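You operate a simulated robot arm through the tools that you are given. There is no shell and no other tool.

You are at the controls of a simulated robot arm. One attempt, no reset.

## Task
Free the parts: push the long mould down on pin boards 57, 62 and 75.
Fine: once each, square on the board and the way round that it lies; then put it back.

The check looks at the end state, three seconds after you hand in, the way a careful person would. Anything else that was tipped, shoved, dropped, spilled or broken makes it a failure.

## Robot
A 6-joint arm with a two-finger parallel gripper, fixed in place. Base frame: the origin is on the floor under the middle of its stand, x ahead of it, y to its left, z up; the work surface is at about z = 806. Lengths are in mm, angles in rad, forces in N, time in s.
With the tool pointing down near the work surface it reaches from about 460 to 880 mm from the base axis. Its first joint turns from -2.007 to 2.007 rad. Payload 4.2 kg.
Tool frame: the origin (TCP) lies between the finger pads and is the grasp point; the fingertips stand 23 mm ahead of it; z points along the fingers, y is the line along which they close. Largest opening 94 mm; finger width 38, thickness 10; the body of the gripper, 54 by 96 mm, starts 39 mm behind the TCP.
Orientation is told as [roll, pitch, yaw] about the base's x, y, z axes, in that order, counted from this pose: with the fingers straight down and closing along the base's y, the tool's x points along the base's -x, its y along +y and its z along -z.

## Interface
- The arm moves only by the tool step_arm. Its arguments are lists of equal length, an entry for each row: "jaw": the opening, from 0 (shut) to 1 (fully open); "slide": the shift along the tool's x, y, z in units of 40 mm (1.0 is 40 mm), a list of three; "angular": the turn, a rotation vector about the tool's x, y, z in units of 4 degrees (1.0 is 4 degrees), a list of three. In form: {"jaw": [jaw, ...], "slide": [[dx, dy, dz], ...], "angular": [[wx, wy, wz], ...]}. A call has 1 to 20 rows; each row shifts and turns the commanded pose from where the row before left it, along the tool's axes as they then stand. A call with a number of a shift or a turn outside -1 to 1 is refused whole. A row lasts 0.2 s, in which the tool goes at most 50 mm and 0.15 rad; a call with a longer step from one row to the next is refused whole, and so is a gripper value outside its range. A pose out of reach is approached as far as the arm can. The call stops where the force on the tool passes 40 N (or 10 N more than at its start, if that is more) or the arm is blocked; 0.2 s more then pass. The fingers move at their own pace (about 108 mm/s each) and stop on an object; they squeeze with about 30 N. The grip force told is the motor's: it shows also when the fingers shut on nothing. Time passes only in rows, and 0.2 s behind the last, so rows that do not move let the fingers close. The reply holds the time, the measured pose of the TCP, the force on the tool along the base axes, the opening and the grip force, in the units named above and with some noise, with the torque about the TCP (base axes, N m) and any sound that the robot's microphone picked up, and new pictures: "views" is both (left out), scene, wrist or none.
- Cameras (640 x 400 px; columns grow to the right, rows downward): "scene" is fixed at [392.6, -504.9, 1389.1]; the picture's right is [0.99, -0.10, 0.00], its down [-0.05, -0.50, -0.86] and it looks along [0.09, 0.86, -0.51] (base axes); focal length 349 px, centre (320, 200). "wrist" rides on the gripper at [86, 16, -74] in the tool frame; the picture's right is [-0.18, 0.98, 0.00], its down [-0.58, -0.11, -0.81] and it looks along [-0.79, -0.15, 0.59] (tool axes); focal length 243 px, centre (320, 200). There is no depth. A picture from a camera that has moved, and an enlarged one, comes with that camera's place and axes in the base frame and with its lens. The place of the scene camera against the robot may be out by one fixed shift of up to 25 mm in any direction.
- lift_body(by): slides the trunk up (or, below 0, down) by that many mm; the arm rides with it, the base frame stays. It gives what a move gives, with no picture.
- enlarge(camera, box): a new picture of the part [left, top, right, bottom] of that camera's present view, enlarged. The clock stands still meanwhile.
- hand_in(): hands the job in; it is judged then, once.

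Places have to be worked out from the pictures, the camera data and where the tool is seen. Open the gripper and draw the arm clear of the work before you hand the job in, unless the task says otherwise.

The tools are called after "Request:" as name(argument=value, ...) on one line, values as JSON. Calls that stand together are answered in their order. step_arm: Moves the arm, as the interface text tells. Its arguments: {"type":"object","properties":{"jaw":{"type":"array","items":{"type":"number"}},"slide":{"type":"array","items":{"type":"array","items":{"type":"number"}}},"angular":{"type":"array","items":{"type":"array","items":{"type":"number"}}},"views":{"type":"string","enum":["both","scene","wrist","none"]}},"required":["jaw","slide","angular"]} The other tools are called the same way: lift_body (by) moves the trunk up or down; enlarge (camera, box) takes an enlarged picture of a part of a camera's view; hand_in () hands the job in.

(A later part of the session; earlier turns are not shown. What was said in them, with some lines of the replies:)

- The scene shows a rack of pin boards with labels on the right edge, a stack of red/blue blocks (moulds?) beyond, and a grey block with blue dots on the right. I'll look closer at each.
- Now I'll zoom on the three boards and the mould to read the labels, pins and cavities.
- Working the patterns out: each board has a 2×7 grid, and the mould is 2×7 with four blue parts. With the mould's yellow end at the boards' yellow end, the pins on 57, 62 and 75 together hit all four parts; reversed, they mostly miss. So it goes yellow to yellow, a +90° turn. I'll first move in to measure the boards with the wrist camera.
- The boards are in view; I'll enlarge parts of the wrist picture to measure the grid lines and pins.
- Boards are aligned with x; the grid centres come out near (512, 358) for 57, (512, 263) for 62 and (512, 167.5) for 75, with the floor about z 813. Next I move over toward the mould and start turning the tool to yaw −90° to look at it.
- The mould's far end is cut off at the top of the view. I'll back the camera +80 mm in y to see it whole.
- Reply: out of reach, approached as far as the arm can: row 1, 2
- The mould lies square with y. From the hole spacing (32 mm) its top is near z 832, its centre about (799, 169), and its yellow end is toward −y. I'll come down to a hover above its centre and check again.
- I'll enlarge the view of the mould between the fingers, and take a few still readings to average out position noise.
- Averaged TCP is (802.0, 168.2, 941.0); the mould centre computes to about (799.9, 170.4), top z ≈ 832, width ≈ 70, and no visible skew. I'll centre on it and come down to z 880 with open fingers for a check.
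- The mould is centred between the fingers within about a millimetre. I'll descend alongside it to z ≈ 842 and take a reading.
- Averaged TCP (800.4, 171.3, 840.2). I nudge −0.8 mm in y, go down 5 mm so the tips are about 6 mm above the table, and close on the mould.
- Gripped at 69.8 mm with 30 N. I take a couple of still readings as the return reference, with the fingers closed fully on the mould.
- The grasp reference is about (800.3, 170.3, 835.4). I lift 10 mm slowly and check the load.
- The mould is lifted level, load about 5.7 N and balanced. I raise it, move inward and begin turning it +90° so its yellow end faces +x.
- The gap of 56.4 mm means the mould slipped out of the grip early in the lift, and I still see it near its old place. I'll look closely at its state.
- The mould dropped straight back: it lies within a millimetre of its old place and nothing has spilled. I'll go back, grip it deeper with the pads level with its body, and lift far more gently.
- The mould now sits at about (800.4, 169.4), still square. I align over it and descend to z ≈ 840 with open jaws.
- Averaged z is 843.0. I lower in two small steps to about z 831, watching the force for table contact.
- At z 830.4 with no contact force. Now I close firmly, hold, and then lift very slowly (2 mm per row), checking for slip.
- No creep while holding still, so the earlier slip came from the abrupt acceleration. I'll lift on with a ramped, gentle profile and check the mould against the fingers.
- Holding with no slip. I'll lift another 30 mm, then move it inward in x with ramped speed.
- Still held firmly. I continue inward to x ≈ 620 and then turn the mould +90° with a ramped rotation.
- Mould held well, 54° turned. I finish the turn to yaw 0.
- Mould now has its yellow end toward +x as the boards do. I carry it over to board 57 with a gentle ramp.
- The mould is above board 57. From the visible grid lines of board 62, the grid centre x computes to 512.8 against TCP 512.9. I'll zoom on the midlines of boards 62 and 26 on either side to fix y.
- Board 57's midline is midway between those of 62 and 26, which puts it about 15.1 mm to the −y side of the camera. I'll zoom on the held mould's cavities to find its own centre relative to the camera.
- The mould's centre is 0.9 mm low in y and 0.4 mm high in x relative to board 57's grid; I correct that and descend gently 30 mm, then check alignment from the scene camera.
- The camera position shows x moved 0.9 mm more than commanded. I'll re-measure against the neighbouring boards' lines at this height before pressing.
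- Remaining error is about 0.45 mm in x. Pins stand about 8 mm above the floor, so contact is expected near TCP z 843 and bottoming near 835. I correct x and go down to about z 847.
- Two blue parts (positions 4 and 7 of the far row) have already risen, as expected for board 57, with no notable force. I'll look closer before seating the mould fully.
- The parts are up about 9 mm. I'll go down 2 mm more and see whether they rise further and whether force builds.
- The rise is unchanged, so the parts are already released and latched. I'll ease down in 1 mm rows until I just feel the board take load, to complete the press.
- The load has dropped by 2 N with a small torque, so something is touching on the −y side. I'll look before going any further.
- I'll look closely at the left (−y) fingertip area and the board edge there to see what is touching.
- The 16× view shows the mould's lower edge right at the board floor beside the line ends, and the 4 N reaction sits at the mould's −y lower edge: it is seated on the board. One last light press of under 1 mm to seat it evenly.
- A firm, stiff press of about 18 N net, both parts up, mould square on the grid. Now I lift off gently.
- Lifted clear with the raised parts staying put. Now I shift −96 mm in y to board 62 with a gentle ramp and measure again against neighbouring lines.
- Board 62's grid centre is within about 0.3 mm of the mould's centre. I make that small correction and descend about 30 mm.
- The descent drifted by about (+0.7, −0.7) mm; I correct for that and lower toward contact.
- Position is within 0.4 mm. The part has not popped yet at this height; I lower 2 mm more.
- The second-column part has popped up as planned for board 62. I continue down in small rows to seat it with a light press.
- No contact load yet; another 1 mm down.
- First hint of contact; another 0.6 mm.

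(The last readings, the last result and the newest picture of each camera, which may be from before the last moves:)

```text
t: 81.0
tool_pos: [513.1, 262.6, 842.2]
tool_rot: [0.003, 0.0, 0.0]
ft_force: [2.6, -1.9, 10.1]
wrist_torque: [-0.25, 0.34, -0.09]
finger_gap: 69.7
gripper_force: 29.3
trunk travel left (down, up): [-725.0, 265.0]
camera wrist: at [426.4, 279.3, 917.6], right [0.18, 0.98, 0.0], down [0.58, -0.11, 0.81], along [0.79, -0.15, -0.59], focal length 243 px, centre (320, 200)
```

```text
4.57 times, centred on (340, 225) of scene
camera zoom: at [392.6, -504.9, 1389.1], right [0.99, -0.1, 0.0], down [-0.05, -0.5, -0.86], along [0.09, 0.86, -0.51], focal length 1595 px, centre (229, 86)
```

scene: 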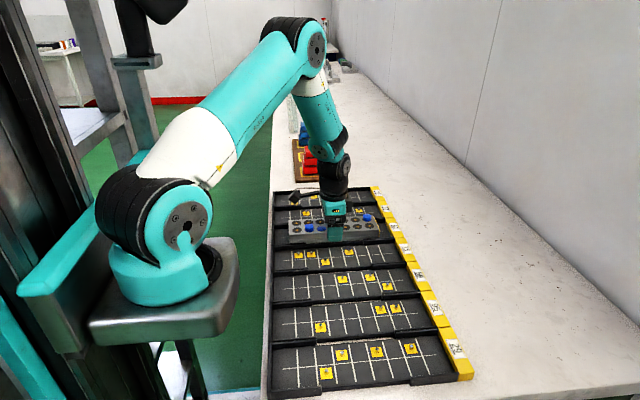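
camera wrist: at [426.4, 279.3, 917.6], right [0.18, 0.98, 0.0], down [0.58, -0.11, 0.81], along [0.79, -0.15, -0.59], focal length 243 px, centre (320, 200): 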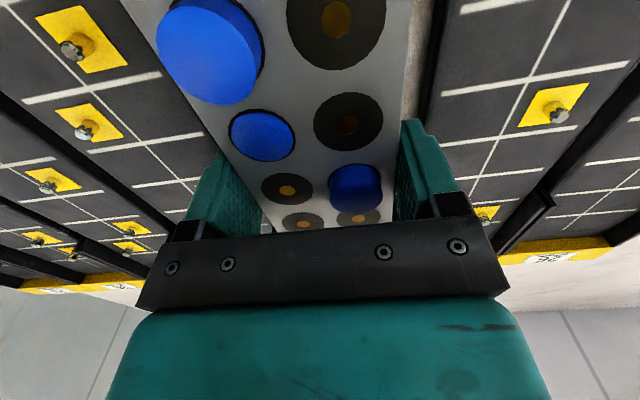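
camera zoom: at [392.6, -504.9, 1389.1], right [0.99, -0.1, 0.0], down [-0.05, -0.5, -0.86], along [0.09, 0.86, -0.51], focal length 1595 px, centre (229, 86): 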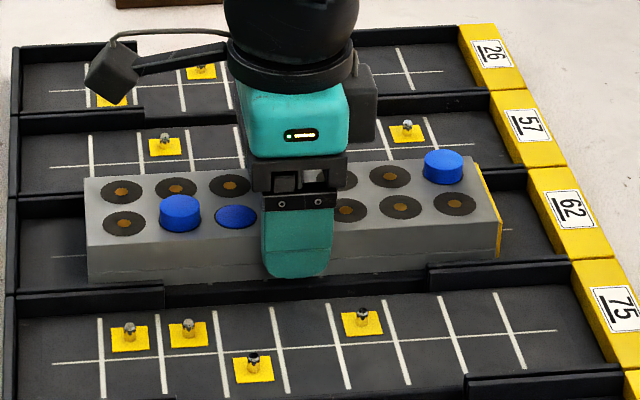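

Seated with about 10 N net; part at column 2 is up. I lift off gently again and then shift −96 mm to board 75.

Request:
step_arm(jaw=[0.4, 0.4, 0.4, 0.4, 0.4, 0.4, 0.4, 0.4, 0.4, 0.4, 0.4, 0.4], slide=[[0, 0, -0.02], [0, 0, -0.03], [0, 0, -0.05], [0, 0, -0.05], [0, 0, -0.1], [0, 0, -0.15], [0, 0, -0.15], [0, 0, -0.15], [0, 0, -0.15], [0, 0, -0.1], [0, 0, -0.05], [0, 0, 0]], angular=[[0, 0, 0], [0, 0, 0], [0, 0, 0], [0, 0, 0], [0, 0, 0], [0, 0, 0], [0, 0, 0], [0, 0, 0], [0, 0, 0], [0, 0, 0], [0, 0, 0], [0, 0, 0]], views="wrist")

Request:
step_arm(jaw=[0.4, 0.4, 0.4, 0.4, 0.4, 0.4, 0.4, 0.4, 0.4, 0.4, 0.4], slide=[[0, -0.1, 0], [0, -0.2, 0], [0, -0.3, 0], [0, -0.4, 0], [0, -0.4, 0], [0, -0.4, 0], [0, -0.3, 0], [0, -0.2, 0], [0, -0.1, 0], [0, 0, 0], [0, 0, 0]], angular=[[0, 0, 0], [0, 0, 0], [0, 0, 0], [0, 0, 0], [0, 0, 0], [0, 0, 0], [0, 0, 0], [0, 0, 0], [0, 0, 0], [0, 0, 0], [0, 0, 0]], views="both")

Request:
enlarge(camera="wrist", box=[100, 80, 260, 180])

Request:
enlarge(camera="wrist", box=[410, 0, 570, 100])

Request:
enlarge(camera="wrist", box=[410, 80, 570, 180])

Request:
enlarge(camera="wrist", box=[80, 0, 240, 100])

```text
t: 83.6
tool_pos: [512.6, 261.9, 883.4]
tool_rot: [-0.001, 0.001, 0.0]
ft_force: [-0.8, -0.5, -4.9]
wrist_torque: [0.02, 0.04, -0.02]
finger_gap: 69.9
gripper_force: 29.9
trunk travel left (down, up): [-725.0, 265.0]
camera wrist: at [426.2, 279.3, 957.6], right [0.18, 0.98, 0.0], down [0.58, -0.11, 0.81], along [0.79, -0.15, -0.59], focal length 243 px, centre (320, 200)
```

wrist: 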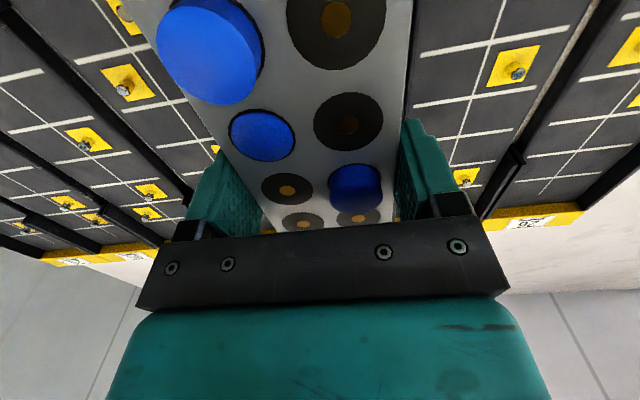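

```text
t: 86.0
tool_pos: [511.2, 168.3, 882.9]
tool_rot: [0.0, -0.002, 0.0]
ft_force: [-0.5, -0.5, -5.3]
wrist_torque: [-0.01, 0.02, 0.01]
finger_gap: 69.9
gripper_force: 29.9
trunk travel left (down, up): [-725.0, 265.0]
camera wrist: at [425.5, 183.3, 957.7], right [0.18, 0.98, 0.0], down [0.58, -0.11, 0.81], along [0.79, -0.15, -0.59], focal length 243 px, centre (320, 200)
```

scene: 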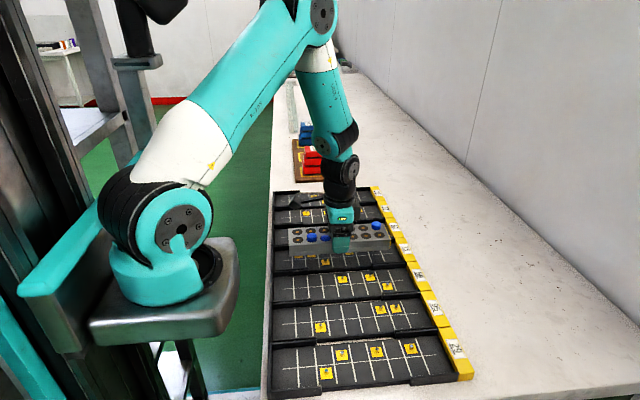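
wrist: 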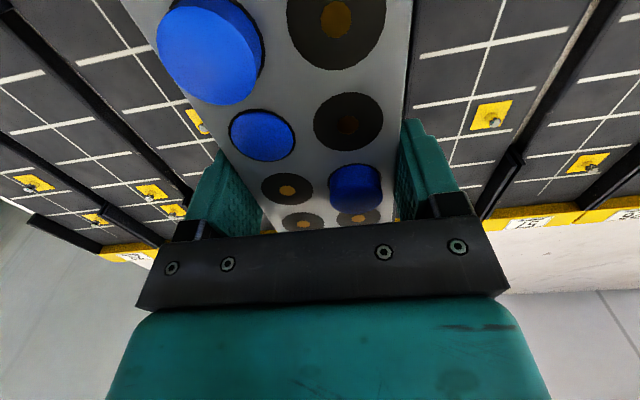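

```text
4.00 times, centred on (180, 130) of wrist
camera zoom: at [425.5, 183.3, 957.7], right [0.18, 0.98, 0.0], down [0.58, -0.11, 0.81], along [0.79, -0.15, -0.59], focal length 970 px, centre (880, 480)
```

zoom: 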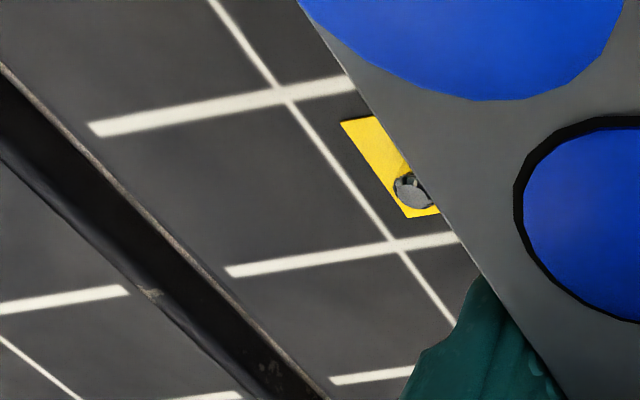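

```text
4.00 times, centred on (490, 50) of wrist
camera zoom: at [425.5, 183.3, 957.7], right [0.18, 0.98, 0.0], down [0.58, -0.11, 0.81], along [0.79, -0.15, -0.59], focal length 970 px, centre (-360, 800)
```

zoom: 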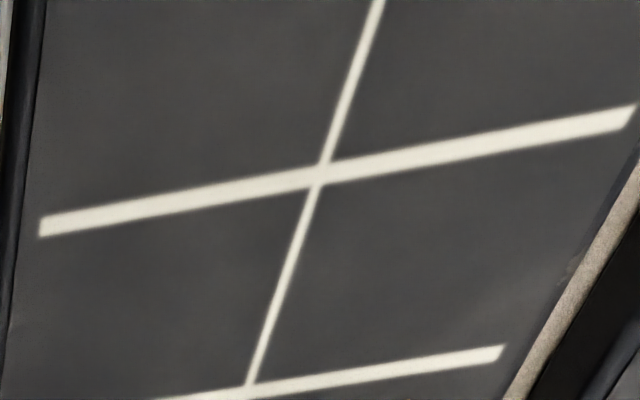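

```text
4.00 times, centred on (490, 130) of wrist
camera zoom: at [425.5, 183.3, 957.7], right [0.18, 0.98, 0.0], down [0.58, -0.11, 0.81], along [0.79, -0.15, -0.59], focal length 970 px, centre (-360, 480)
```

zoom: 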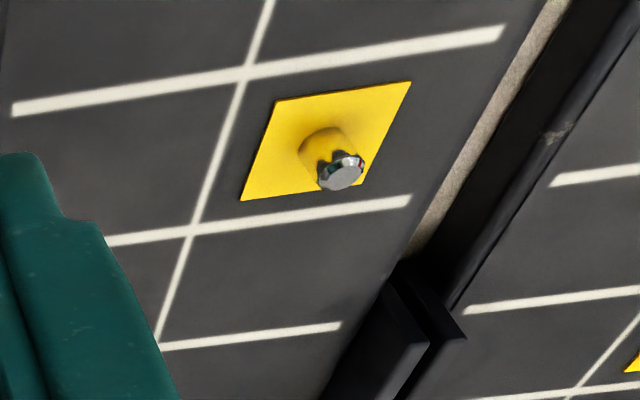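

```text
4.00 times, centred on (160, 50) of wrist
camera zoom: at [425.5, 183.3, 957.7], right [0.18, 0.98, 0.0], down [0.58, -0.11, 0.81], along [0.79, -0.15, -0.59], focal length 970 px, centre (960, 800)
```

zoom: 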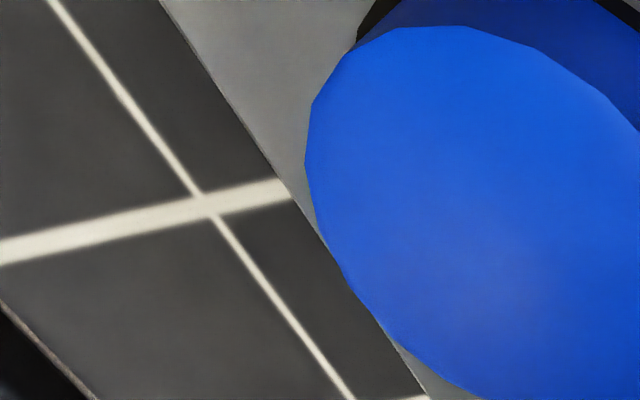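

For board 75 I need about +1.1 mm x and −0.4 mm y. I correct and descend 30 mm.

Request:
step_arm(jaw=[0.4, 0.4, 0.4, 0.4, 0.4, 0.4, 0.4, 0.4, 0.4], slide=[[-0.027, -0.008, 0], [0, 0, 0.05], [0, 0, 0.1], [0, 0, 0.15], [0, 0, 0.15], [0, 0, 0.15], [0, 0, 0.1], [0, 0, 0.05], [0, 0, 0]], angular=[[0, 0, 0], [0, 0, 0], [0, 0, 0], [0, 0, 0], [0, 0, 0], [0, 0, 0], [0, 0, 0], [0, 0, 0], [0, 0, 0]], views="both")

Request:
enlarge(camera="scene", box=[270, 205, 410, 285])

```text
t: 88.0
tool_pos: [510.9, 167.3, 851.4]
tool_rot: [-0.001, 0.001, 0.0]
ft_force: [0.7, -0.7, -5.3]
wrist_torque: [0.03, 0.0, -0.02]
finger_gap: 69.9
gripper_force: 30.0
trunk travel left (down, up): [-725.0, 265.0]
camera wrist: at [426.8, 183.0, 927.1], right [0.18, 0.98, 0.0], down [0.58, -0.11, 0.81], along [0.79, -0.15, -0.59], focal length 243 px, centre (320, 200)
```

scene: 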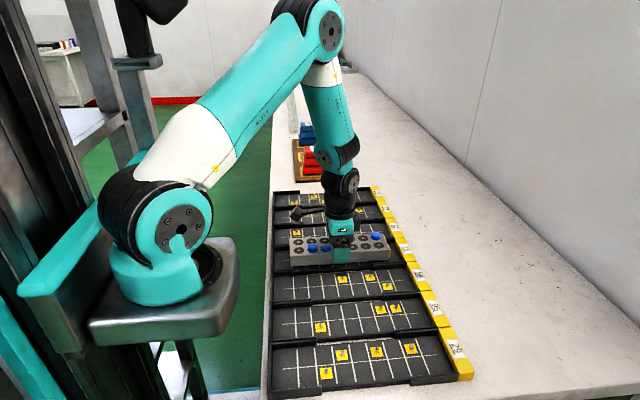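
wrist: 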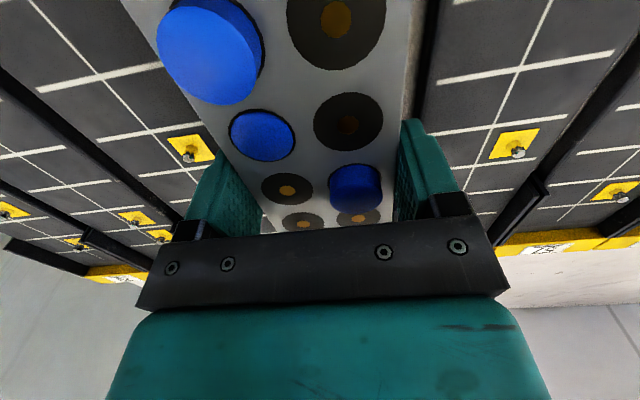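

```text
4.57 times, centred on (340, 245) of scene
camera zoom: at [392.6, -504.9, 1389.1], right [0.99, -0.1, 0.0], down [-0.05, -0.5, -0.86], along [0.09, 0.86, -0.51], focal length 1595 px, centre (229, -6)
```

zoom: 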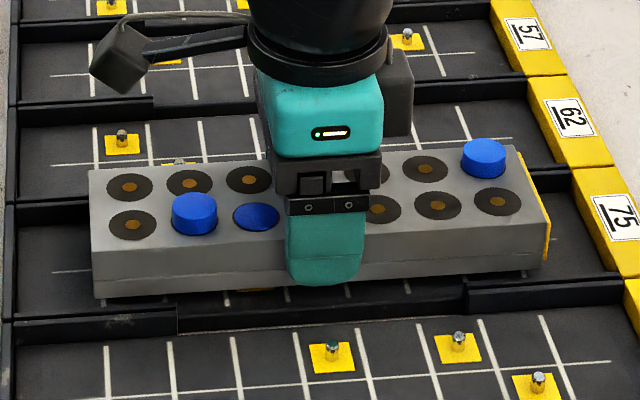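

Camera position (426.8, 183.0) matches the target (426.65, 182.9). I descend toward contact.

Request:
step_arm(jaw=[0.4, 0.4, 0.4, 0.4, 0.4], slide=[[0, 0, 0.05], [0, 0, 0.05], [0, 0, 0.05], [0, 0, 0.025], [0, 0, 0]], angular=[[0, 0, 0], [0, 0, 0], [0, 0, 0], [0, 0, 0], [0, 0, 0]], views="both")

Request:
enlarge(camera="scene", box=[270, 205, 410, 285])

```text
t: 89.2
tool_pos: [512.9, 167.1, 845.2]
tool_rot: [0.0, 0.0, 0.0]
ft_force: [-0.1, 0.4, -4.9]
wrist_torque: [0.01, 0.0, 0.01]
finger_gap: 70.0
gripper_force: 30.1
trunk travel left (down, up): [-725.0, 265.0]
camera wrist: at [427.0, 182.6, 920.6], right [0.18, 0.98, 0.0], down [0.58, -0.11, 0.81], along [0.79, -0.15, -0.59], focal length 243 px, centre (320, 200)
```

scene: 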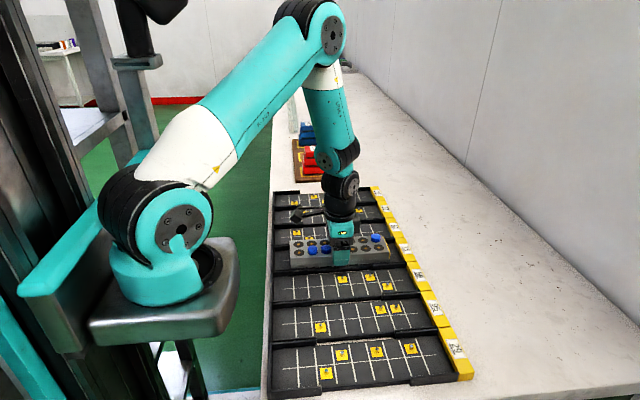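
wrist: 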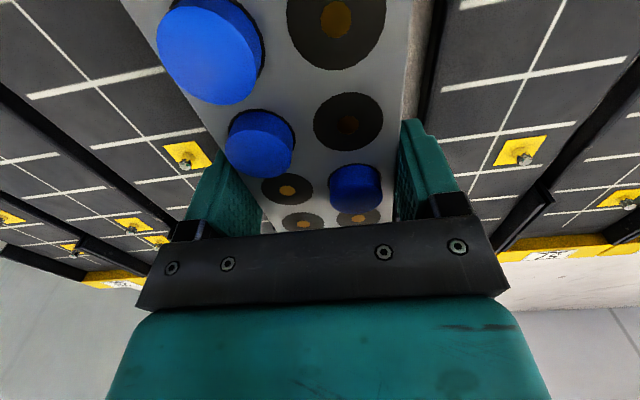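

```text
4.57 times, centred on (340, 245) of scene
camera zoom: at [392.6, -504.9, 1389.1], right [0.99, -0.1, 0.0], down [-0.05, -0.5, -0.86], along [0.09, 0.86, -0.51], focal length 1595 px, centre (229, -6)
```

zoom: 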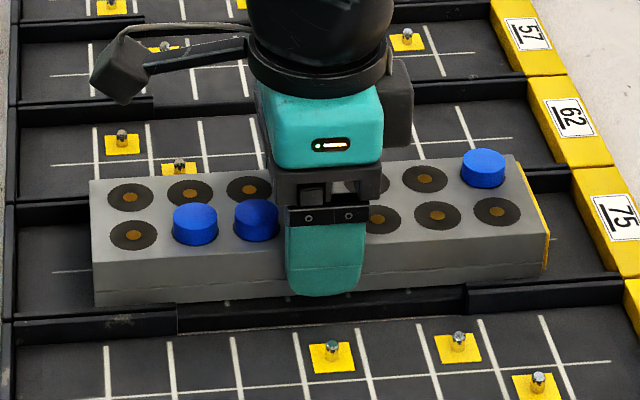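

The fourth part (column 3) has come up; all four are now free. I finish the press with light contact.

Request:
step_arm(jaw=[0.4, 0.4, 0.4, 0.4], slide=[[0, 0, 0.02], [0, 0, 0.02], [0, 0, 0], [0, 0, 0]], angular=[[0, 0, 0], [0, 0, 0], [0, 0, 0], [0, 0, 0]], views="none")

Request:
step_arm(jaw=[0.4, 0.4, 0.4], slide=[[0, 0, 0.015], [0, 0, 0], [0, 0, 0]], angular=[[0, 0, 0], [0, 0, 0], [0, 0, 0]], views="none")

```text
t: 90.2
tool_pos: [514.4, 166.8, 842.9]
tool_rot: [-0.001, 0.001, 0.001]
ft_force: [-0.2, 0.2, -5.4]
wrist_torque: [0.01, 0.03, 0.01]
finger_gap: 70.2
gripper_force: 30.3
trunk travel left (down, up): [-725.0, 265.0]
```

```text
t: 91.0
tool_pos: [514.3, 166.6, 842.5]
tool_rot: [-0.001, 0.001, 0.0]
ft_force: [-0.6, -0.4, -5.1]
wrist_torque: [0.04, 0.01, -0.02]
finger_gap: 70.1
gripper_force: 29.6
trunk travel left (down, up): [-725.0, 265.0]
```

Not in contact yet; another 0.6 mm.

Request:
step_arm(jaw=[0.4, 0.4, 0.4], slide=[[0.02, 0, 0.015], [0, 0, 0], [0, 0, 0]], angular=[[0, 0, 0], [0, 0, 0], [0, 0, 0]], views="wrist")

```text
t: 91.8
tool_pos: [512.9, 166.2, 843.8]
tool_rot: [0.001, 0.0, -0.001]
ft_force: [-0.1, -0.2, -4.6]
wrist_torque: [0.02, -0.07, 0.02]
finger_gap: 70.0
gripper_force: 29.9
trunk travel left (down, up): [-725.0, 265.0]
camera wrist: at [427.0, 182.7, 917.9], right [0.18, 0.98, 0.0], down [0.58, -0.11, 0.81], along [0.79, -0.15, -0.59], focal length 243 px, centre (320, 200)
```

wrist: 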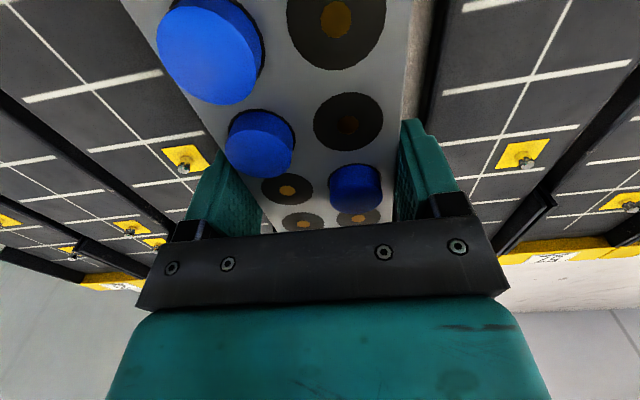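

Just touching (camera z 917.9). One more 0.6 mm for a light firm press.

Request:
step_arm(jaw=[0.4, 0.4, 0.4], slide=[[0, 0, 0.015], [0, 0, 0], [0, 0, 0]], angular=[[0, 0, 0], [0, 0, 0], [0, 0, 0]], views="both")

Request:
enlarge(camera="scene", box=[270, 205, 410, 285])

```text
t: 92.6
tool_pos: [513.3, 167.1, 843.4]
tool_rot: [0.0, -0.001, 0.0]
ft_force: [2.6, -1.8, 12.4]
wrist_torque: [-0.28, 0.65, 0.06]
finger_gap: 69.8
gripper_force: 29.8
trunk travel left (down, up): [-725.0, 265.0]
camera wrist: at [426.9, 182.7, 917.7], right [0.18, 0.98, 0.0], down [0.58, -0.11, 0.81], along [0.79, -0.15, -0.59], focal length 243 px, centre (320, 200)
```

scene: 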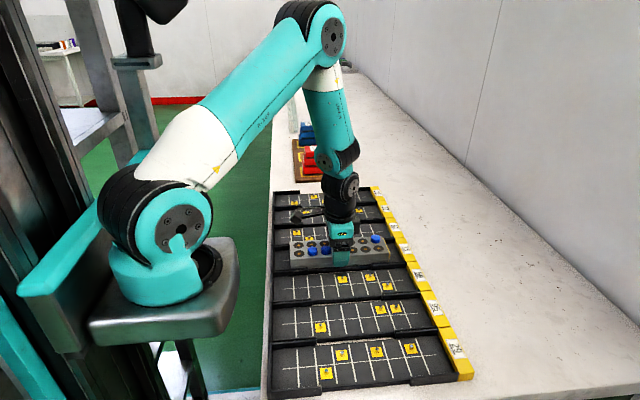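
wrist: 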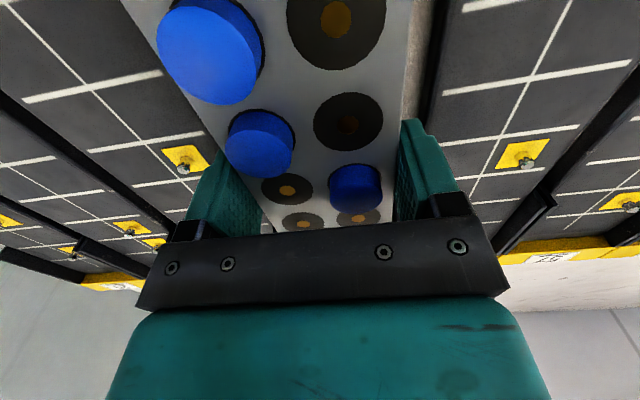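

```text
4.57 times, centred on (340, 245) of scene
camera zoom: at [392.6, -504.9, 1389.1], right [0.99, -0.1, 0.0], down [-0.05, -0.5, -0.86], along [0.09, 0.86, -0.51], focal length 1595 px, centre (229, -6)
```

zoom: 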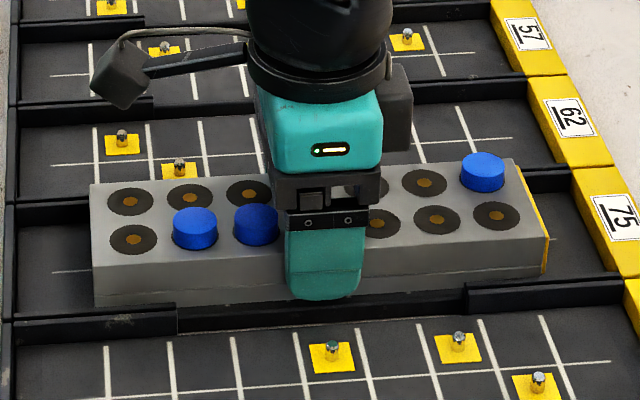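

Board 75 pressed with about 12 N net; all four parts stand proud. I lift off gently.

Request:
step_arm(jaw=[0.4, 0.4, 0.4, 0.4, 0.4, 0.4, 0.4, 0.4, 0.4, 0.4, 0.4, 0.4, 0.4], slide=[[0, 0, -0.02], [0, 0, -0.03], [0, 0, -0.05], [0, 0, -0.05], [0, 0, -0.1], [0, 0, -0.15], [0, 0, -0.15], [0, 0, -0.15], [0, 0, -0.15], [0, 0, -0.15], [0, 0, -0.1], [0, 0, -0.05], [0, 0, 0]], angular=[[0, 0, 0], [0, 0, 0], [0, 0, 0], [0, 0, 0], [0, 0, 0], [0, 0, 0], [0, 0, 0], [0, 0, 0], [0, 0, 0], [0, 0, 0], [0, 0, 0], [0, 0, 0], [0, 0, 0]], views="wrist")

Request:
step_arm(jaw=[0.4, 0.4, 0.4, 0.4, 0.4, 0.4, 0.4, 0.4, 0.4, 0.4], slide=[[-0.1, 0, 0], [-0.2, 0, 0], [-0.3, 0, 0], [-0.4, 0, 0], [-0.5, 0, 0], [-0.4, 0, 0], [-0.3, 0, 0], [-0.2, 0, 0], [-0.1, 0, 0], [0, 0, 0]], angular=[[0, 0, 0], [0, 0, 0], [0, 0, 0], [0, 0, 0], [0, 0, 0], [0, 0, 0], [0, 0, 0], [0, 0, 0], [0, 0, 0], [0, 0, 0]], views="both")

```text
t: 95.4
tool_pos: [512.1, 167.0, 887.4]
tool_rot: [0.0, 0.0, 0.002]
ft_force: [0.3, -0.4, -5.3]
wrist_torque: [-0.02, 0.02, 0.01]
finger_gap: 70.0
gripper_force: 30.0
trunk travel left (down, up): [-725.0, 265.0]
camera wrist: at [426.8, 182.4, 962.8], right [0.18, 0.98, 0.0], down [0.58, -0.11, 0.81], along [0.79, -0.15, -0.59], focal length 243 px, centre (320, 200)
```

wrist: 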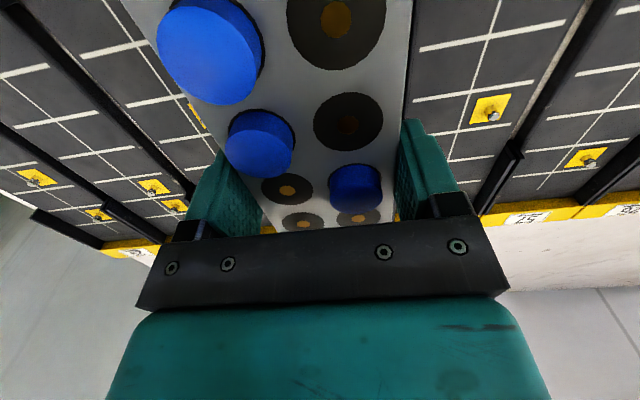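

```text
t: 97.6
tool_pos: [614.8, 166.7, 886.9]
tool_rot: [0.001, 0.0, 0.001]
ft_force: [-0.3, -0.3, -6.0]
wrist_torque: [-0.02, -0.06, 0.02]
finger_gap: 70.1
gripper_force: 29.9
trunk travel left (down, up): [-725.0, 265.0]
camera wrist: at [528.2, 183.0, 962.3], right [0.18, 0.98, 0.0], down [0.58, -0.11, 0.81], along [0.79, -0.15, -0.59], focal length 243 px, centre (320, 200)
```

scene: 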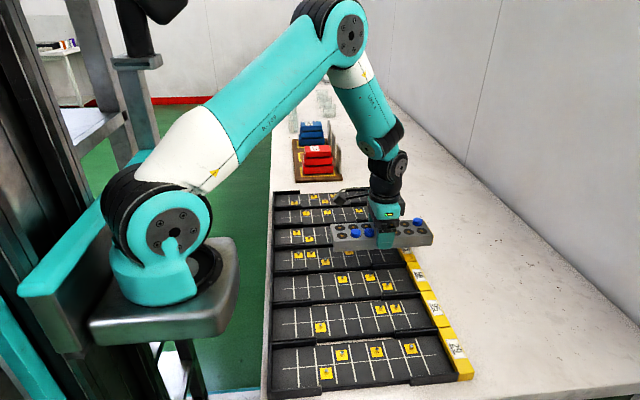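
wrist: 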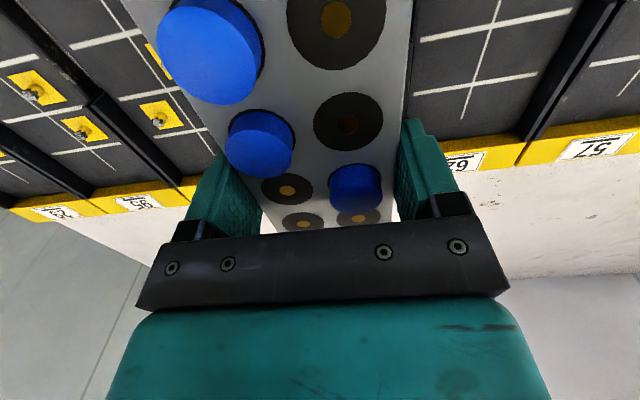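

Everything is stable. Now I turn the mould back to its original direction (yaw −90°) with the same ramped rotation.

Request:
step_arm(jaw=[0.4, 0.4, 0.4, 0.4, 0.4, 0.4, 0.4, 0.4, 0.4, 0.4, 0.4, 0.4, 0.4, 0.4, 0.4, 0.4, 0.4, 0.4, 0.4, 0.4], slide=[[0, 0, 0], [0, 0, 0], [0, 0, 0], [0, 0, 0], [0, 0, 0], [0, 0, 0], [0, 0, 0], [0, 0, 0], [0, 0, 0], [0, 0, 0], [0, 0, 0], [0, 0, 0], [0, 0, 0], [0, 0, 0], [0, 0, 0], [0, 0, 0], [0, 0, 0], [0, 0, 0], [0, 0, 0], [0, 0, 0]], angular=[[0, 0, 0.2], [0, 0, 0.4], [0, 0, 0.6], [0, 0, 0.8], [0, 0, 0.8], [0, 0, 0.8], [0, 0, 0.8], [0, 0, 0.8], [0, 0, 0.8], [0, 0, 0.8], [0, 0, 0.8], [0, 0, 0.8], [0, 0, 0.8], [0, 0, 0.8], [0, 0, 0.8], [0, 0, 0.8], [0, 0, 0.8], [0, 0, 0.6], [0, 0, 0.4], [0, 0, 0.2]], views="none")

Request:
step_arm(jaw=[0.4, 0.4, 0.4, 0.4, 0.4, 0.4, 0.4, 0.4, 0.4, 0.4, 0.4, 0.4, 0.4, 0.4, 0.4, 0.4], slide=[[0, 0, 0], [0, 0, 0], [0, 0, 0], [0, 0, 0], [0, 0, 0], [0, 0, 0], [0, 0, 0], [0, 0, 0], [0, 0, 0], [0, 0, 0], [0, 0, 0], [0, 0, 0], [0, 0, 0], [0, 0, 0], [0, 0, 0], [0, 0, 0]], angular=[[0, 0, 0.2], [0, 0, 0.4], [0, 0, 0.6], [0, 0, 0.8], [0, 0, 0.8], [0, 0, 0.8], [0, 0, 0.8], [0, 0, 0.8], [0, 0, 0.8], [0, 0, 0.8], [0, 0, 0.8], [0, 0, 0.6], [0, 0, 0.4], [0, 0, 0.2], [0, 0, 0.1], [0, 0, 0]], views="both")

```text
t: 101.8
tool_pos: [612.4, 166.5, 887.0]
tool_rot: [0.0, 0.002, -0.949]
ft_force: [0.5, 0.3, -5.2]
wrist_torque: [0.01, 0.0, 0.03]
finger_gap: 69.9
gripper_force: 30.2
trunk travel left (down, up): [-725.0, 265.0]
```

```text
t: 105.2
tool_pos: [611.9, 166.0, 887.2]
tool_rot: [0.0, -0.001, -1.571]
ft_force: [-0.7, -1.1, -5.5]
wrist_torque: [0.02, 0.01, 0.02]
finger_gap: 70.0
gripper_force: 30.9
trunk travel left (down, up): [-725.0, 265.0]
camera wrist: at [628.9, 252.7, 962.6], right [0.98, -0.18, 0.0], down [-0.11, -0.58, 0.81], along [-0.15, -0.79, -0.59], focal length 243 px, centre (320, 200)
```

scene: 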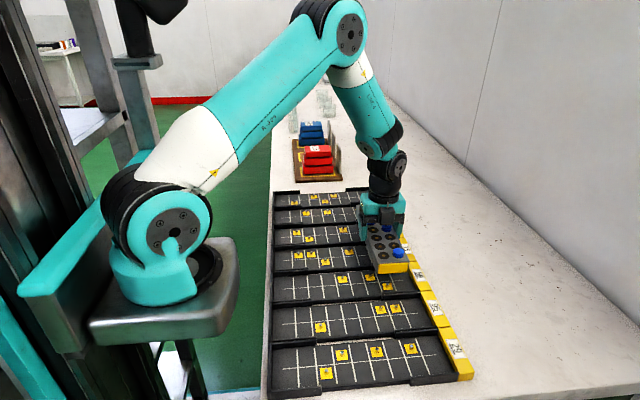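
wrist: 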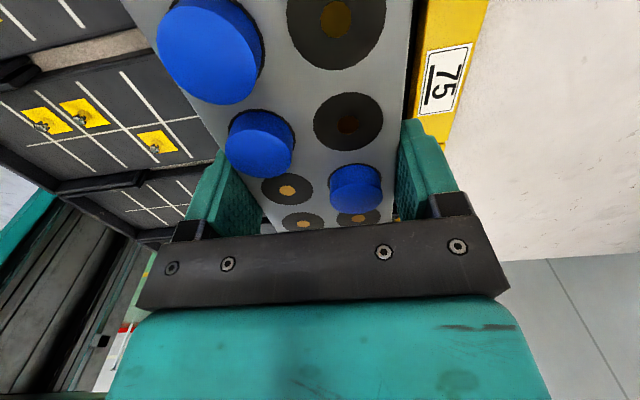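

Turned back with the yellow end toward −y. Now I carry it out to its original spot (camera target about (816.6, 256.5)).

Request:
step_arm(jaw=[0.4, 0.4, 0.4, 0.4, 0.4, 0.4, 0.4, 0.4, 0.4, 0.4, 0.4, 0.4, 0.4, 0.4, 0.4, 0.4], slide=[[0, 0.1, 0], [0.01, 0.2, 0], [0.01, 0.3, 0], [0.01, 0.4, 0], [0.01, 0.5, 0], [0.01, 0.5, 0], [0.01, 0.5, 0], [0.01, 0.5, 0], [0.01, 0.5, 0], [0.01, 0.4, 0], [0.005, 0.3, 0], [0, 0.2, 0], [0, 0.19, 0], [0, 0.1, 0], [0, 0, 0], [0, 0, 0]], angular=[[0, 0, 0], [0, 0, 0], [0, 0, 0], [0, 0, 0], [0, 0, 0], [0, 0, 0], [0, 0, 0], [0, 0, 0], [0, 0, 0], [0, 0, 0], [0, 0, 0], [0, 0, 0], [0, 0, 0], [0, 0, 0], [0, 0, 0], [0, 0, 0]], views="both")

```text
t: 108.6
tool_pos: [800.7, 170.1, 887.9]
tool_rot: [-0.002, -0.001, -1.571]
ft_force: [-0.3, -0.2, -5.3]
wrist_torque: [0.0, 0.01, -0.04]
finger_gap: 69.7
gripper_force: 29.9
trunk travel left (down, up): [-725.0, 265.0]
camera wrist: at [817.0, 256.7, 962.8], right [0.98, -0.18, 0.0], down [-0.11, -0.58, 0.81], along [-0.15, -0.79, -0.59], focal length 243 px, centre (320, 200)
```

scene: 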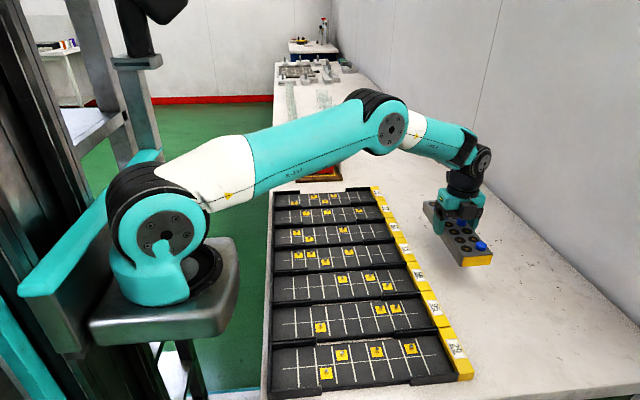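
wrist: 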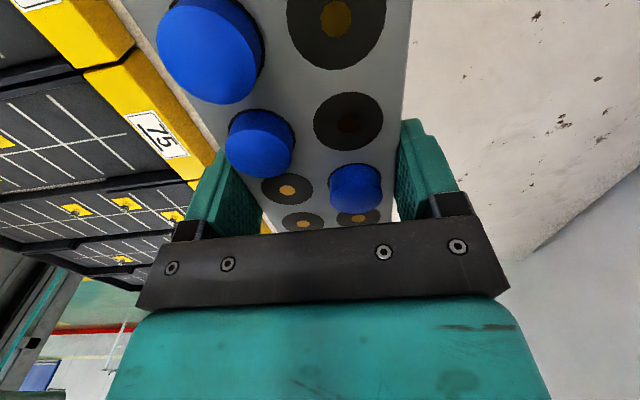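

Camera (817.0, 256.7): on target. I lower it about 48 mm gently.

Request:
step_arm(jaw=[0.4, 0.4, 0.4, 0.4, 0.4, 0.4, 0.4, 0.4, 0.4, 0.4], slide=[[0, 0, 0.05], [0, 0, 0.1], [0, 0, 0.15], [0, 0, 0.2], [0, 0, 0.2], [0, 0, 0.2], [0, 0, 0.15], [0, 0, 0.1], [0, 0, 0.05], [0, 0, 0]], angular=[[0, 0, 0], [0, 0, 0], [0, 0, 0], [0, 0, 0], [0, 0, 0], [0, 0, 0], [0, 0, 0], [0, 0, 0], [0, 0, 0], [0, 0, 0]], views="both")

Request:
enlarge(camera="scene", box=[360, 180, 500, 300])

```text
t: 110.8
tool_pos: [800.8, 171.1, 839.5]
tool_rot: [0.001, -0.001, -1.573]
ft_force: [-0.4, 0.4, -6.4]
wrist_torque: [-0.02, -0.02, 0.04]
finger_gap: 69.9
gripper_force: 30.1
trunk travel left (down, up): [-725.0, 265.0]
camera wrist: at [816.9, 257.7, 914.4], right [0.98, -0.18, 0.0], down [-0.11, -0.58, 0.81], along [-0.15, -0.79, -0.59], focal length 243 px, centre (320, 200)
```

scene: 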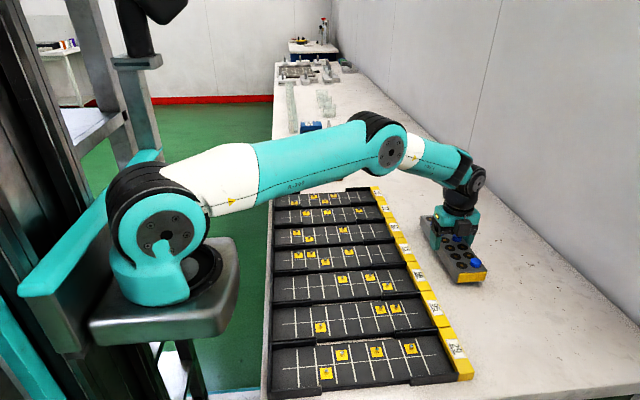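
wrist: 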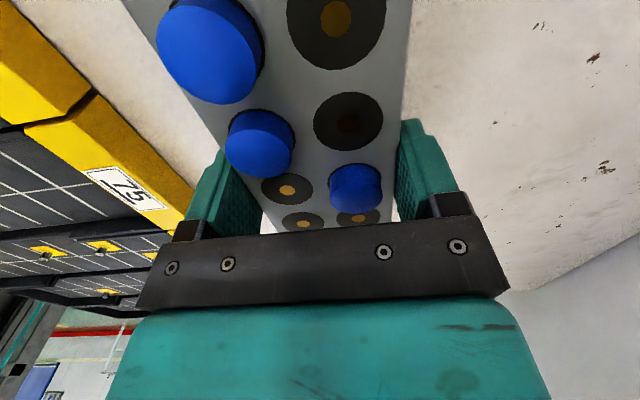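

```text
3.33 times, centred on (430, 240) of scene
camera zoom: at [392.6, -504.9, 1389.1], right [0.99, -0.1, 0.0], down [-0.05, -0.5, -0.86], along [0.09, 0.86, -0.51], focal length 1163 px, centre (-47, 67)
```

zoom: 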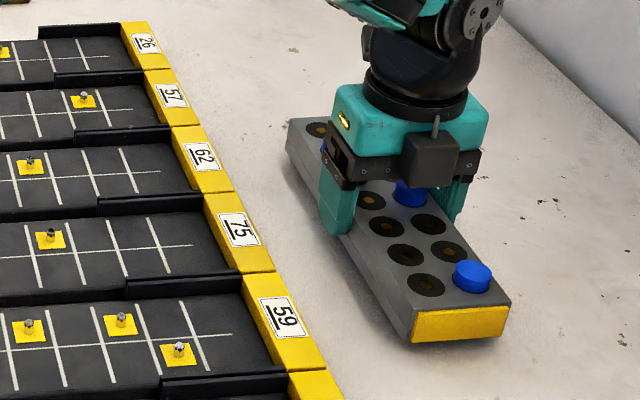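

About 9 mm above the table. I lower 7 mm more, then compare with the starting picture.

Request:
step_arm(jaw=[0.4, 0.4, 0.4, 0.4], slide=[[0, 0, 0.05], [0, 0, 0.075], [0, 0, 0.05], [0, 0, 0]], angular=[[0, 0, 0], [0, 0, 0], [0, 0, 0], [0, 0, 0]], views="wrist")

Request:
enlarge(camera="scene", box=[360, 180, 500, 300])

```text
t: 111.8
tool_pos: [798.5, 169.9, 833.0]
tool_rot: [0.001, 0.0, -1.57]
ft_force: [-1.0, 0.1, -5.7]
wrist_torque: [0.01, 0.01, -0.03]
finger_gap: 70.1
gripper_force: 29.9
trunk travel left (down, up): [-725.0, 265.0]
camera wrist: at [816.2, 257.2, 907.9], right [0.98, -0.18, 0.0], down [-0.11, -0.58, 0.81], along [-0.15, -0.79, -0.59], focal length 243 px, centre (320, 200)
```

wrist: 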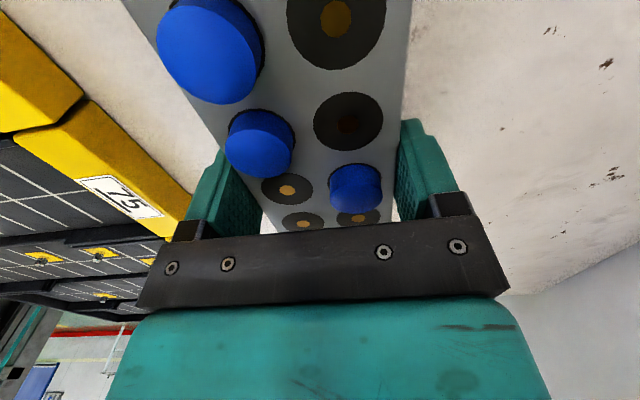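

```text
3.33 times, centred on (430, 240) of scene
camera zoom: at [392.6, -504.9, 1389.1], right [0.99, -0.1, 0.0], down [-0.05, -0.5, -0.86], along [0.09, 0.86, -0.51], focal length 1163 px, centre (-47, 67)
```

zoom: 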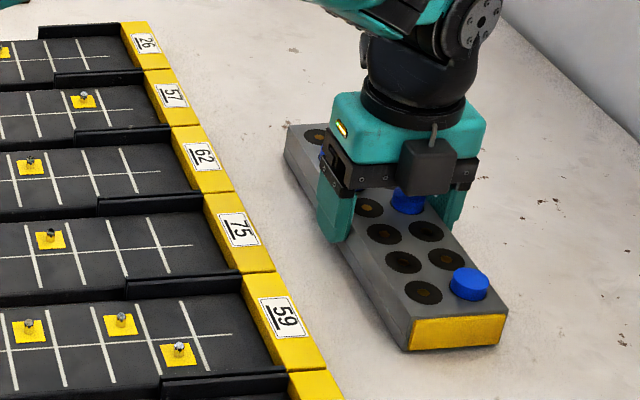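

The outline now matches the starting picture except for roughly 2–3 mm of height. I lower in small rows until the table takes the load.

Request:
step_arm(jaw=[0.4, 0.4, 0.4], slide=[[0, 0, 0.025], [0, 0, 0.02], [0, 0, 0]], angular=[[0, 0, 0], [0, 0, 0], [0, 0, 0]], views="none")

Request:
step_arm(jaw=[0.4, 0.4], slide=[[0, 0, 0.015], [0, 0, 0]], angular=[[0, 0, 0], [0, 0, 0]], views="none")

```text
t: 112.6
tool_pos: [800.0, 171.5, 831.0]
tool_rot: [0.001, -0.001, -1.571]
ft_force: [0.9, -0.1, -5.1]
wrist_torque: [-0.01, 0.0, -0.01]
finger_gap: 70.0
gripper_force: 30.1
trunk travel left (down, up): [-725.0, 265.0]
```

```text
t: 113.2
tool_pos: [799.3, 172.6, 830.8]
tool_rot: [-0.001, 0.001, -1.57]
ft_force: [-0.6, 0.8, -4.9]
wrist_torque: [0.01, 0.0, 0.03]
finger_gap: 70.0
gripper_force: 30.0
trunk travel left (down, up): [-725.0, 265.0]
```

Still carrying most of the weight; another half millimetre at a time.

Request:
step_arm(jaw=[0.4, 0.4], slide=[[0, 0, 0.015], [0, 0, 0]], angular=[[0, 0, 0], [0, 0, 0]], views="wrist")

```text
t: 113.8
tool_pos: [800.7, 171.1, 829.6]
tool_rot: [0.0, 0.0, -1.572]
ft_force: [-1.8, 1.3, 3.4]
wrist_torque: [-0.99, 0.36, -0.25]
finger_gap: 69.9
gripper_force: 30.2
trunk travel left (down, up): [-725.0, 265.0]
camera wrist: at [816.6, 258.0, 906.0], right [0.98, -0.18, 0.0], down [-0.11, -0.58, 0.81], along [-0.15, -0.79, -0.59], focal length 243 px, centre (320, 200)
```

wrist: 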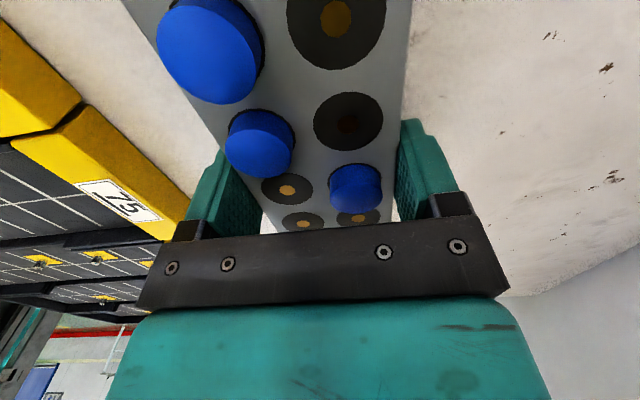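

The table now takes the load (first at the yellow end, by a fraction of a millimetre). I release by opening the jaws in stages.

Request:
step_arm(jaw=[0.745, 0.76, 0.8, 0.9, 1.0, 1.0, 1.0], slide=[[0, 0, 0], [0, 0, 0], [0, 0, 0], [0, 0, 0], [0, 0, 0], [0, 0, 0], [0, 0, 0]], angular=[[0, 0, 0], [0, 0, 0], [0, 0, 0], [0, 0, 0], [0, 0, 0], [0, 0, 0], [0, 0, 0]], views="both")

Request:
enlarge(camera="scene", box=[360, 180, 500, 300])

```text
t: 115.4
tool_pos: [800.1, 170.7, 829.1]
tool_rot: [0.0, 0.001, -1.569]
ft_force: [0.0, 1.3, 0.6]
wrist_torque: [0.0, 0.04, -0.01]
finger_gap: 93.7
gripper_force: 0.0
trunk travel left (down, up): [-725.0, 265.0]
camera wrist: at [816.6, 257.7, 905.1], right [0.98, -0.18, 0.0], down [-0.11, -0.58, 0.81], along [-0.15, -0.79, -0.59], focal length 243 px, centre (320, 200)
```

scene: 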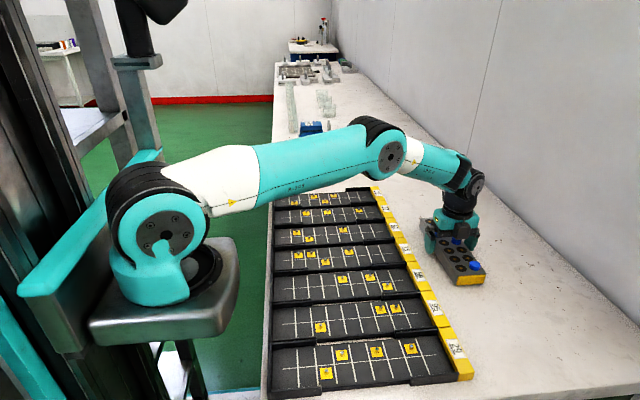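
wrist: 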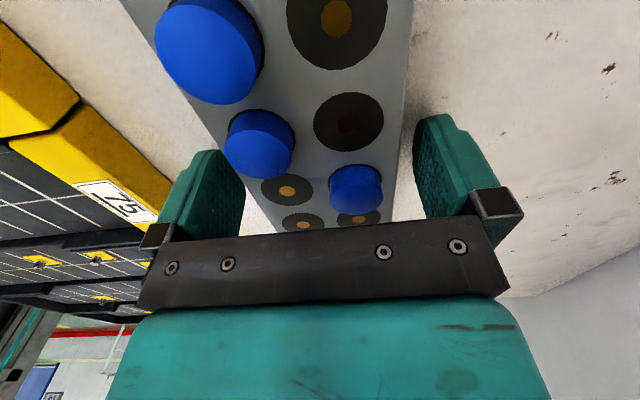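

```text
3.33 times, centred on (430, 240) of scene
camera zoom: at [392.6, -504.9, 1389.1], right [0.99, -0.1, 0.0], down [-0.05, -0.5, -0.86], along [0.09, 0.86, -0.51], focal length 1163 px, centre (-47, 67)
```

zoom: 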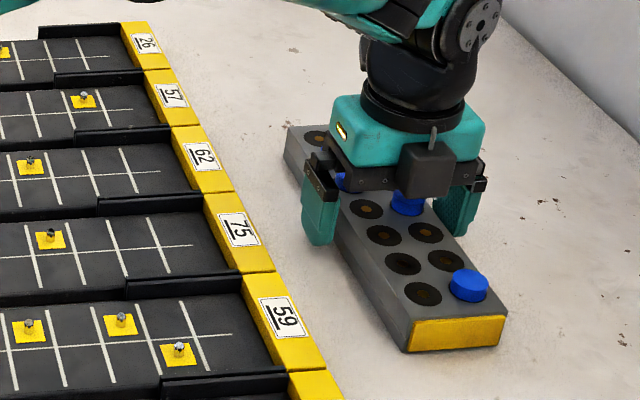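

Released; the mould sits exactly on its old outline and the parts stay put. I withdraw straight up.

Request:
step_arm(jaw=[1, 1, 1, 1, 1, 1, 1, 1], slide=[[0, 0, -0.1], [0, 0, -0.2], [0, 0, -0.4], [0, 0, -0.6], [0, 0, -0.8], [0, 0, -0.8], [0, 0, -0.6], [0, 0, 0]], angular=[[0, 0, 0], [0, 0, 0], [0, 0, 0], [0, 0, 0], [0, 0, 0], [0, 0, 0], [0, 0, 0], [0, 0, 0]], views="both")

Request:
enlarge(camera="scene", box=[360, 180, 500, 300])

Request:
enlarge(camera="wrist", box=[230, 0, 400, 180])

```text
t: 117.2
tool_pos: [798.7, 172.6, 970.8]
tool_rot: [0.0, 0.0, -1.57]
ft_force: [-0.9, -0.6, -0.3]
wrist_torque: [0.01, -0.02, 0.01]
finger_gap: 94.0
gripper_force: 0.0
trunk travel left (down, up): [-725.0, 265.0]
camera wrist: at [816.5, 258.7, 1046.1], right [0.98, -0.18, 0.0], down [-0.11, -0.58, 0.81], along [-0.15, -0.79, -0.59], focal length 243 px, centre (320, 200)
```

scene: 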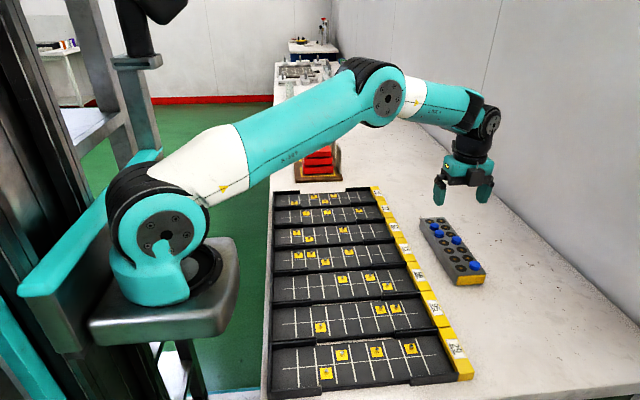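
wrist: 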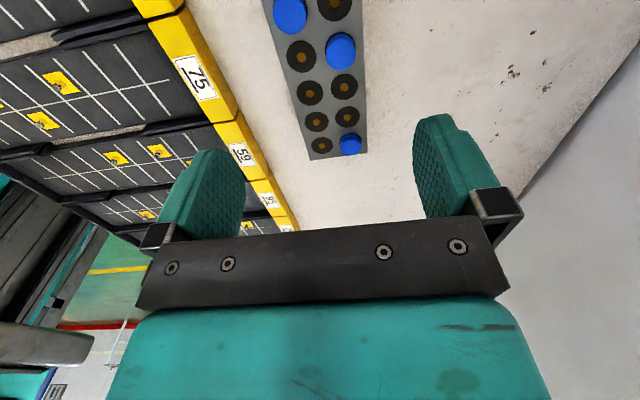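

```text
3.33 times, centred on (430, 240) of scene
camera zoom: at [392.6, -504.9, 1389.1], right [0.99, -0.1, 0.0], down [-0.05, -0.5, -0.86], along [0.09, 0.86, -0.51], focal length 1163 px, centre (-47, 67)
```

zoom: 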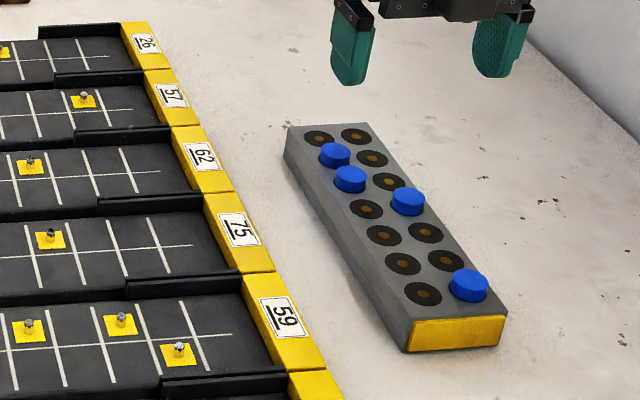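

```text
2.22 times, centred on (315, 90) of wrist
camera zoom: at [816.5, 258.7, 1046.1], right [0.98, -0.18, 0.0], down [-0.11, -0.58, 0.81], along [-0.15, -0.79, -0.59], focal length 539 px, centre (331, 444)
```

zoom: 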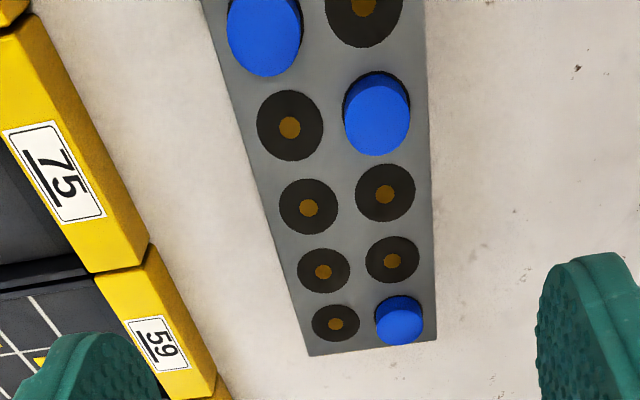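

The mould is back on its original outline with all four parts freed and standing in their cavities; boards are undisturbed. I draw the arm back and up, clear of the work.

Request:
step_arm(jaw=[1, 1, 1, 1, 1, 1, 1, 1, 1, 1, 1, 1], slide=[[0, 0, -0.5], [0.2, -0.5, -0.4], [0.33, -0.85, -0.3], [0.33, -0.85, -0.3], [0.33, -0.85, -0.3], [0.33, -0.85, -0.3], [0.33, -0.85, -0.3], [0.33, -0.85, -0.3], [0.33, -0.85, -0.3], [0.33, -0.85, -0.2], [0.2, -0.5, 0], [0, 0, 0]], angular=[[0, 0, 0], [0, 0, 0], [0, 0, 0], [0, 0, 0], [0, 0, 0], [0, 0, 0], [0, 0, 0], [0, 0, 0], [0, 0, 0], [0, 0, 0], [0, 0, 0], [0, 0, 0]], views="both")

Request:
enlarge(camera="scene", box=[260, 100, 500, 400])

```text
t: 119.8
tool_pos: [488.4, 293.4, 1098.1]
tool_rot: [0.002, 0.0, -1.57]
ft_force: [-0.4, 0.0, -0.6]
wrist_torque: [0.0, 0.01, -0.01]
finger_gap: 94.1
gripper_force: 0.1
trunk travel left (down, up): [-725.0, 265.0]
camera wrist: at [505.4, 379.4, 1173.0], right [0.98, -0.18, 0.0], down [-0.11, -0.58, 0.81], along [-0.15, -0.79, -0.59], focal length 243 px, centre (320, 200)
```

scene: 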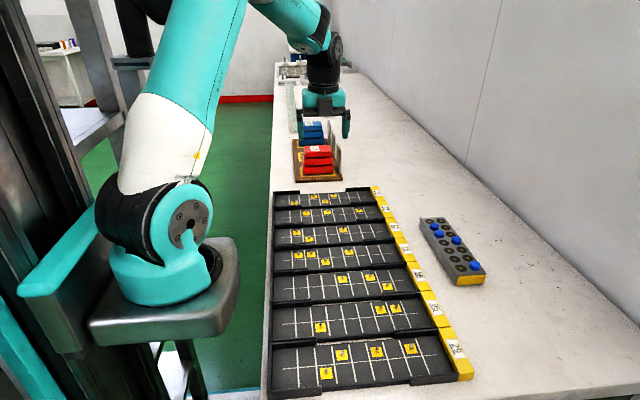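
wrist: 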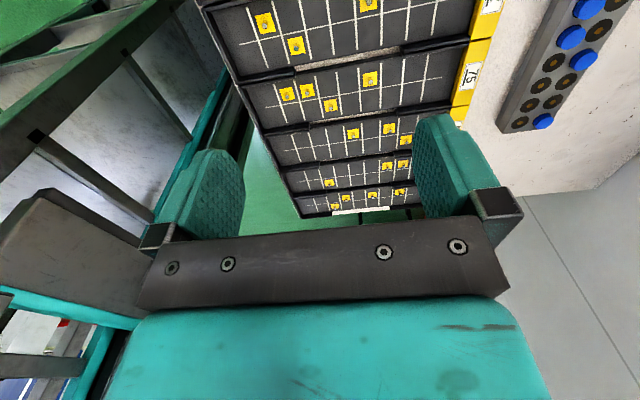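

```text
1.33 times, centred on (380, 250) of scene
camera zoom: at [392.6, -504.9, 1389.1], right [0.99, -0.1, 0.0], down [-0.05, -0.5, -0.86], along [0.09, 0.86, -0.51], focal length 465 px, centre (240, 133)
```

zoom: 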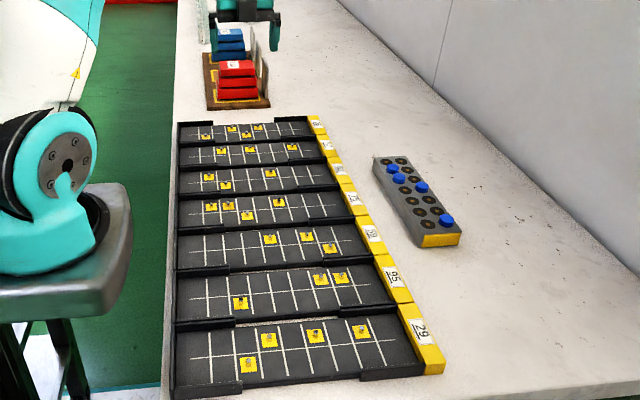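

The arm is well clear at (488, 293, 1098) with the gripper open. The mould is back in place with all four parts freed, and the boards and stack look as they did at the start, so I hand the job in.

Request:
hand_in()

```text
The job is handed in.
```

I pressed the mould once each on boards 57, 62 and 75, and all four blue parts came up and are standing in their cavities. I then put it back where it lay and handed the job in.

- **Way round:** I set the mould on the boards with its yellow end at their yellow ends. That was the only way round in which the pins on those three boards hit all four parts.
- **Presses:** The mould was within about half a millimetre of each board's grid, by my measurements. Board 57 freed two parts, 62 one and 75 one. I ended each press with a light, firm contact on the board of about 10 to 18 N.
- **One slip:** On my first lift the mould slid out of the grip and dropped back onto the table, probably from about 10 mm. It stayed within a millimetre of its place and nothing spilled. I gripped it lower and moved it more gently after that.
- **End state:** In the last pictures the mould matches its starting outline to about a millimetre. The boards and the block stack look as they did at the start. The gripper is open and the arm is well clear.
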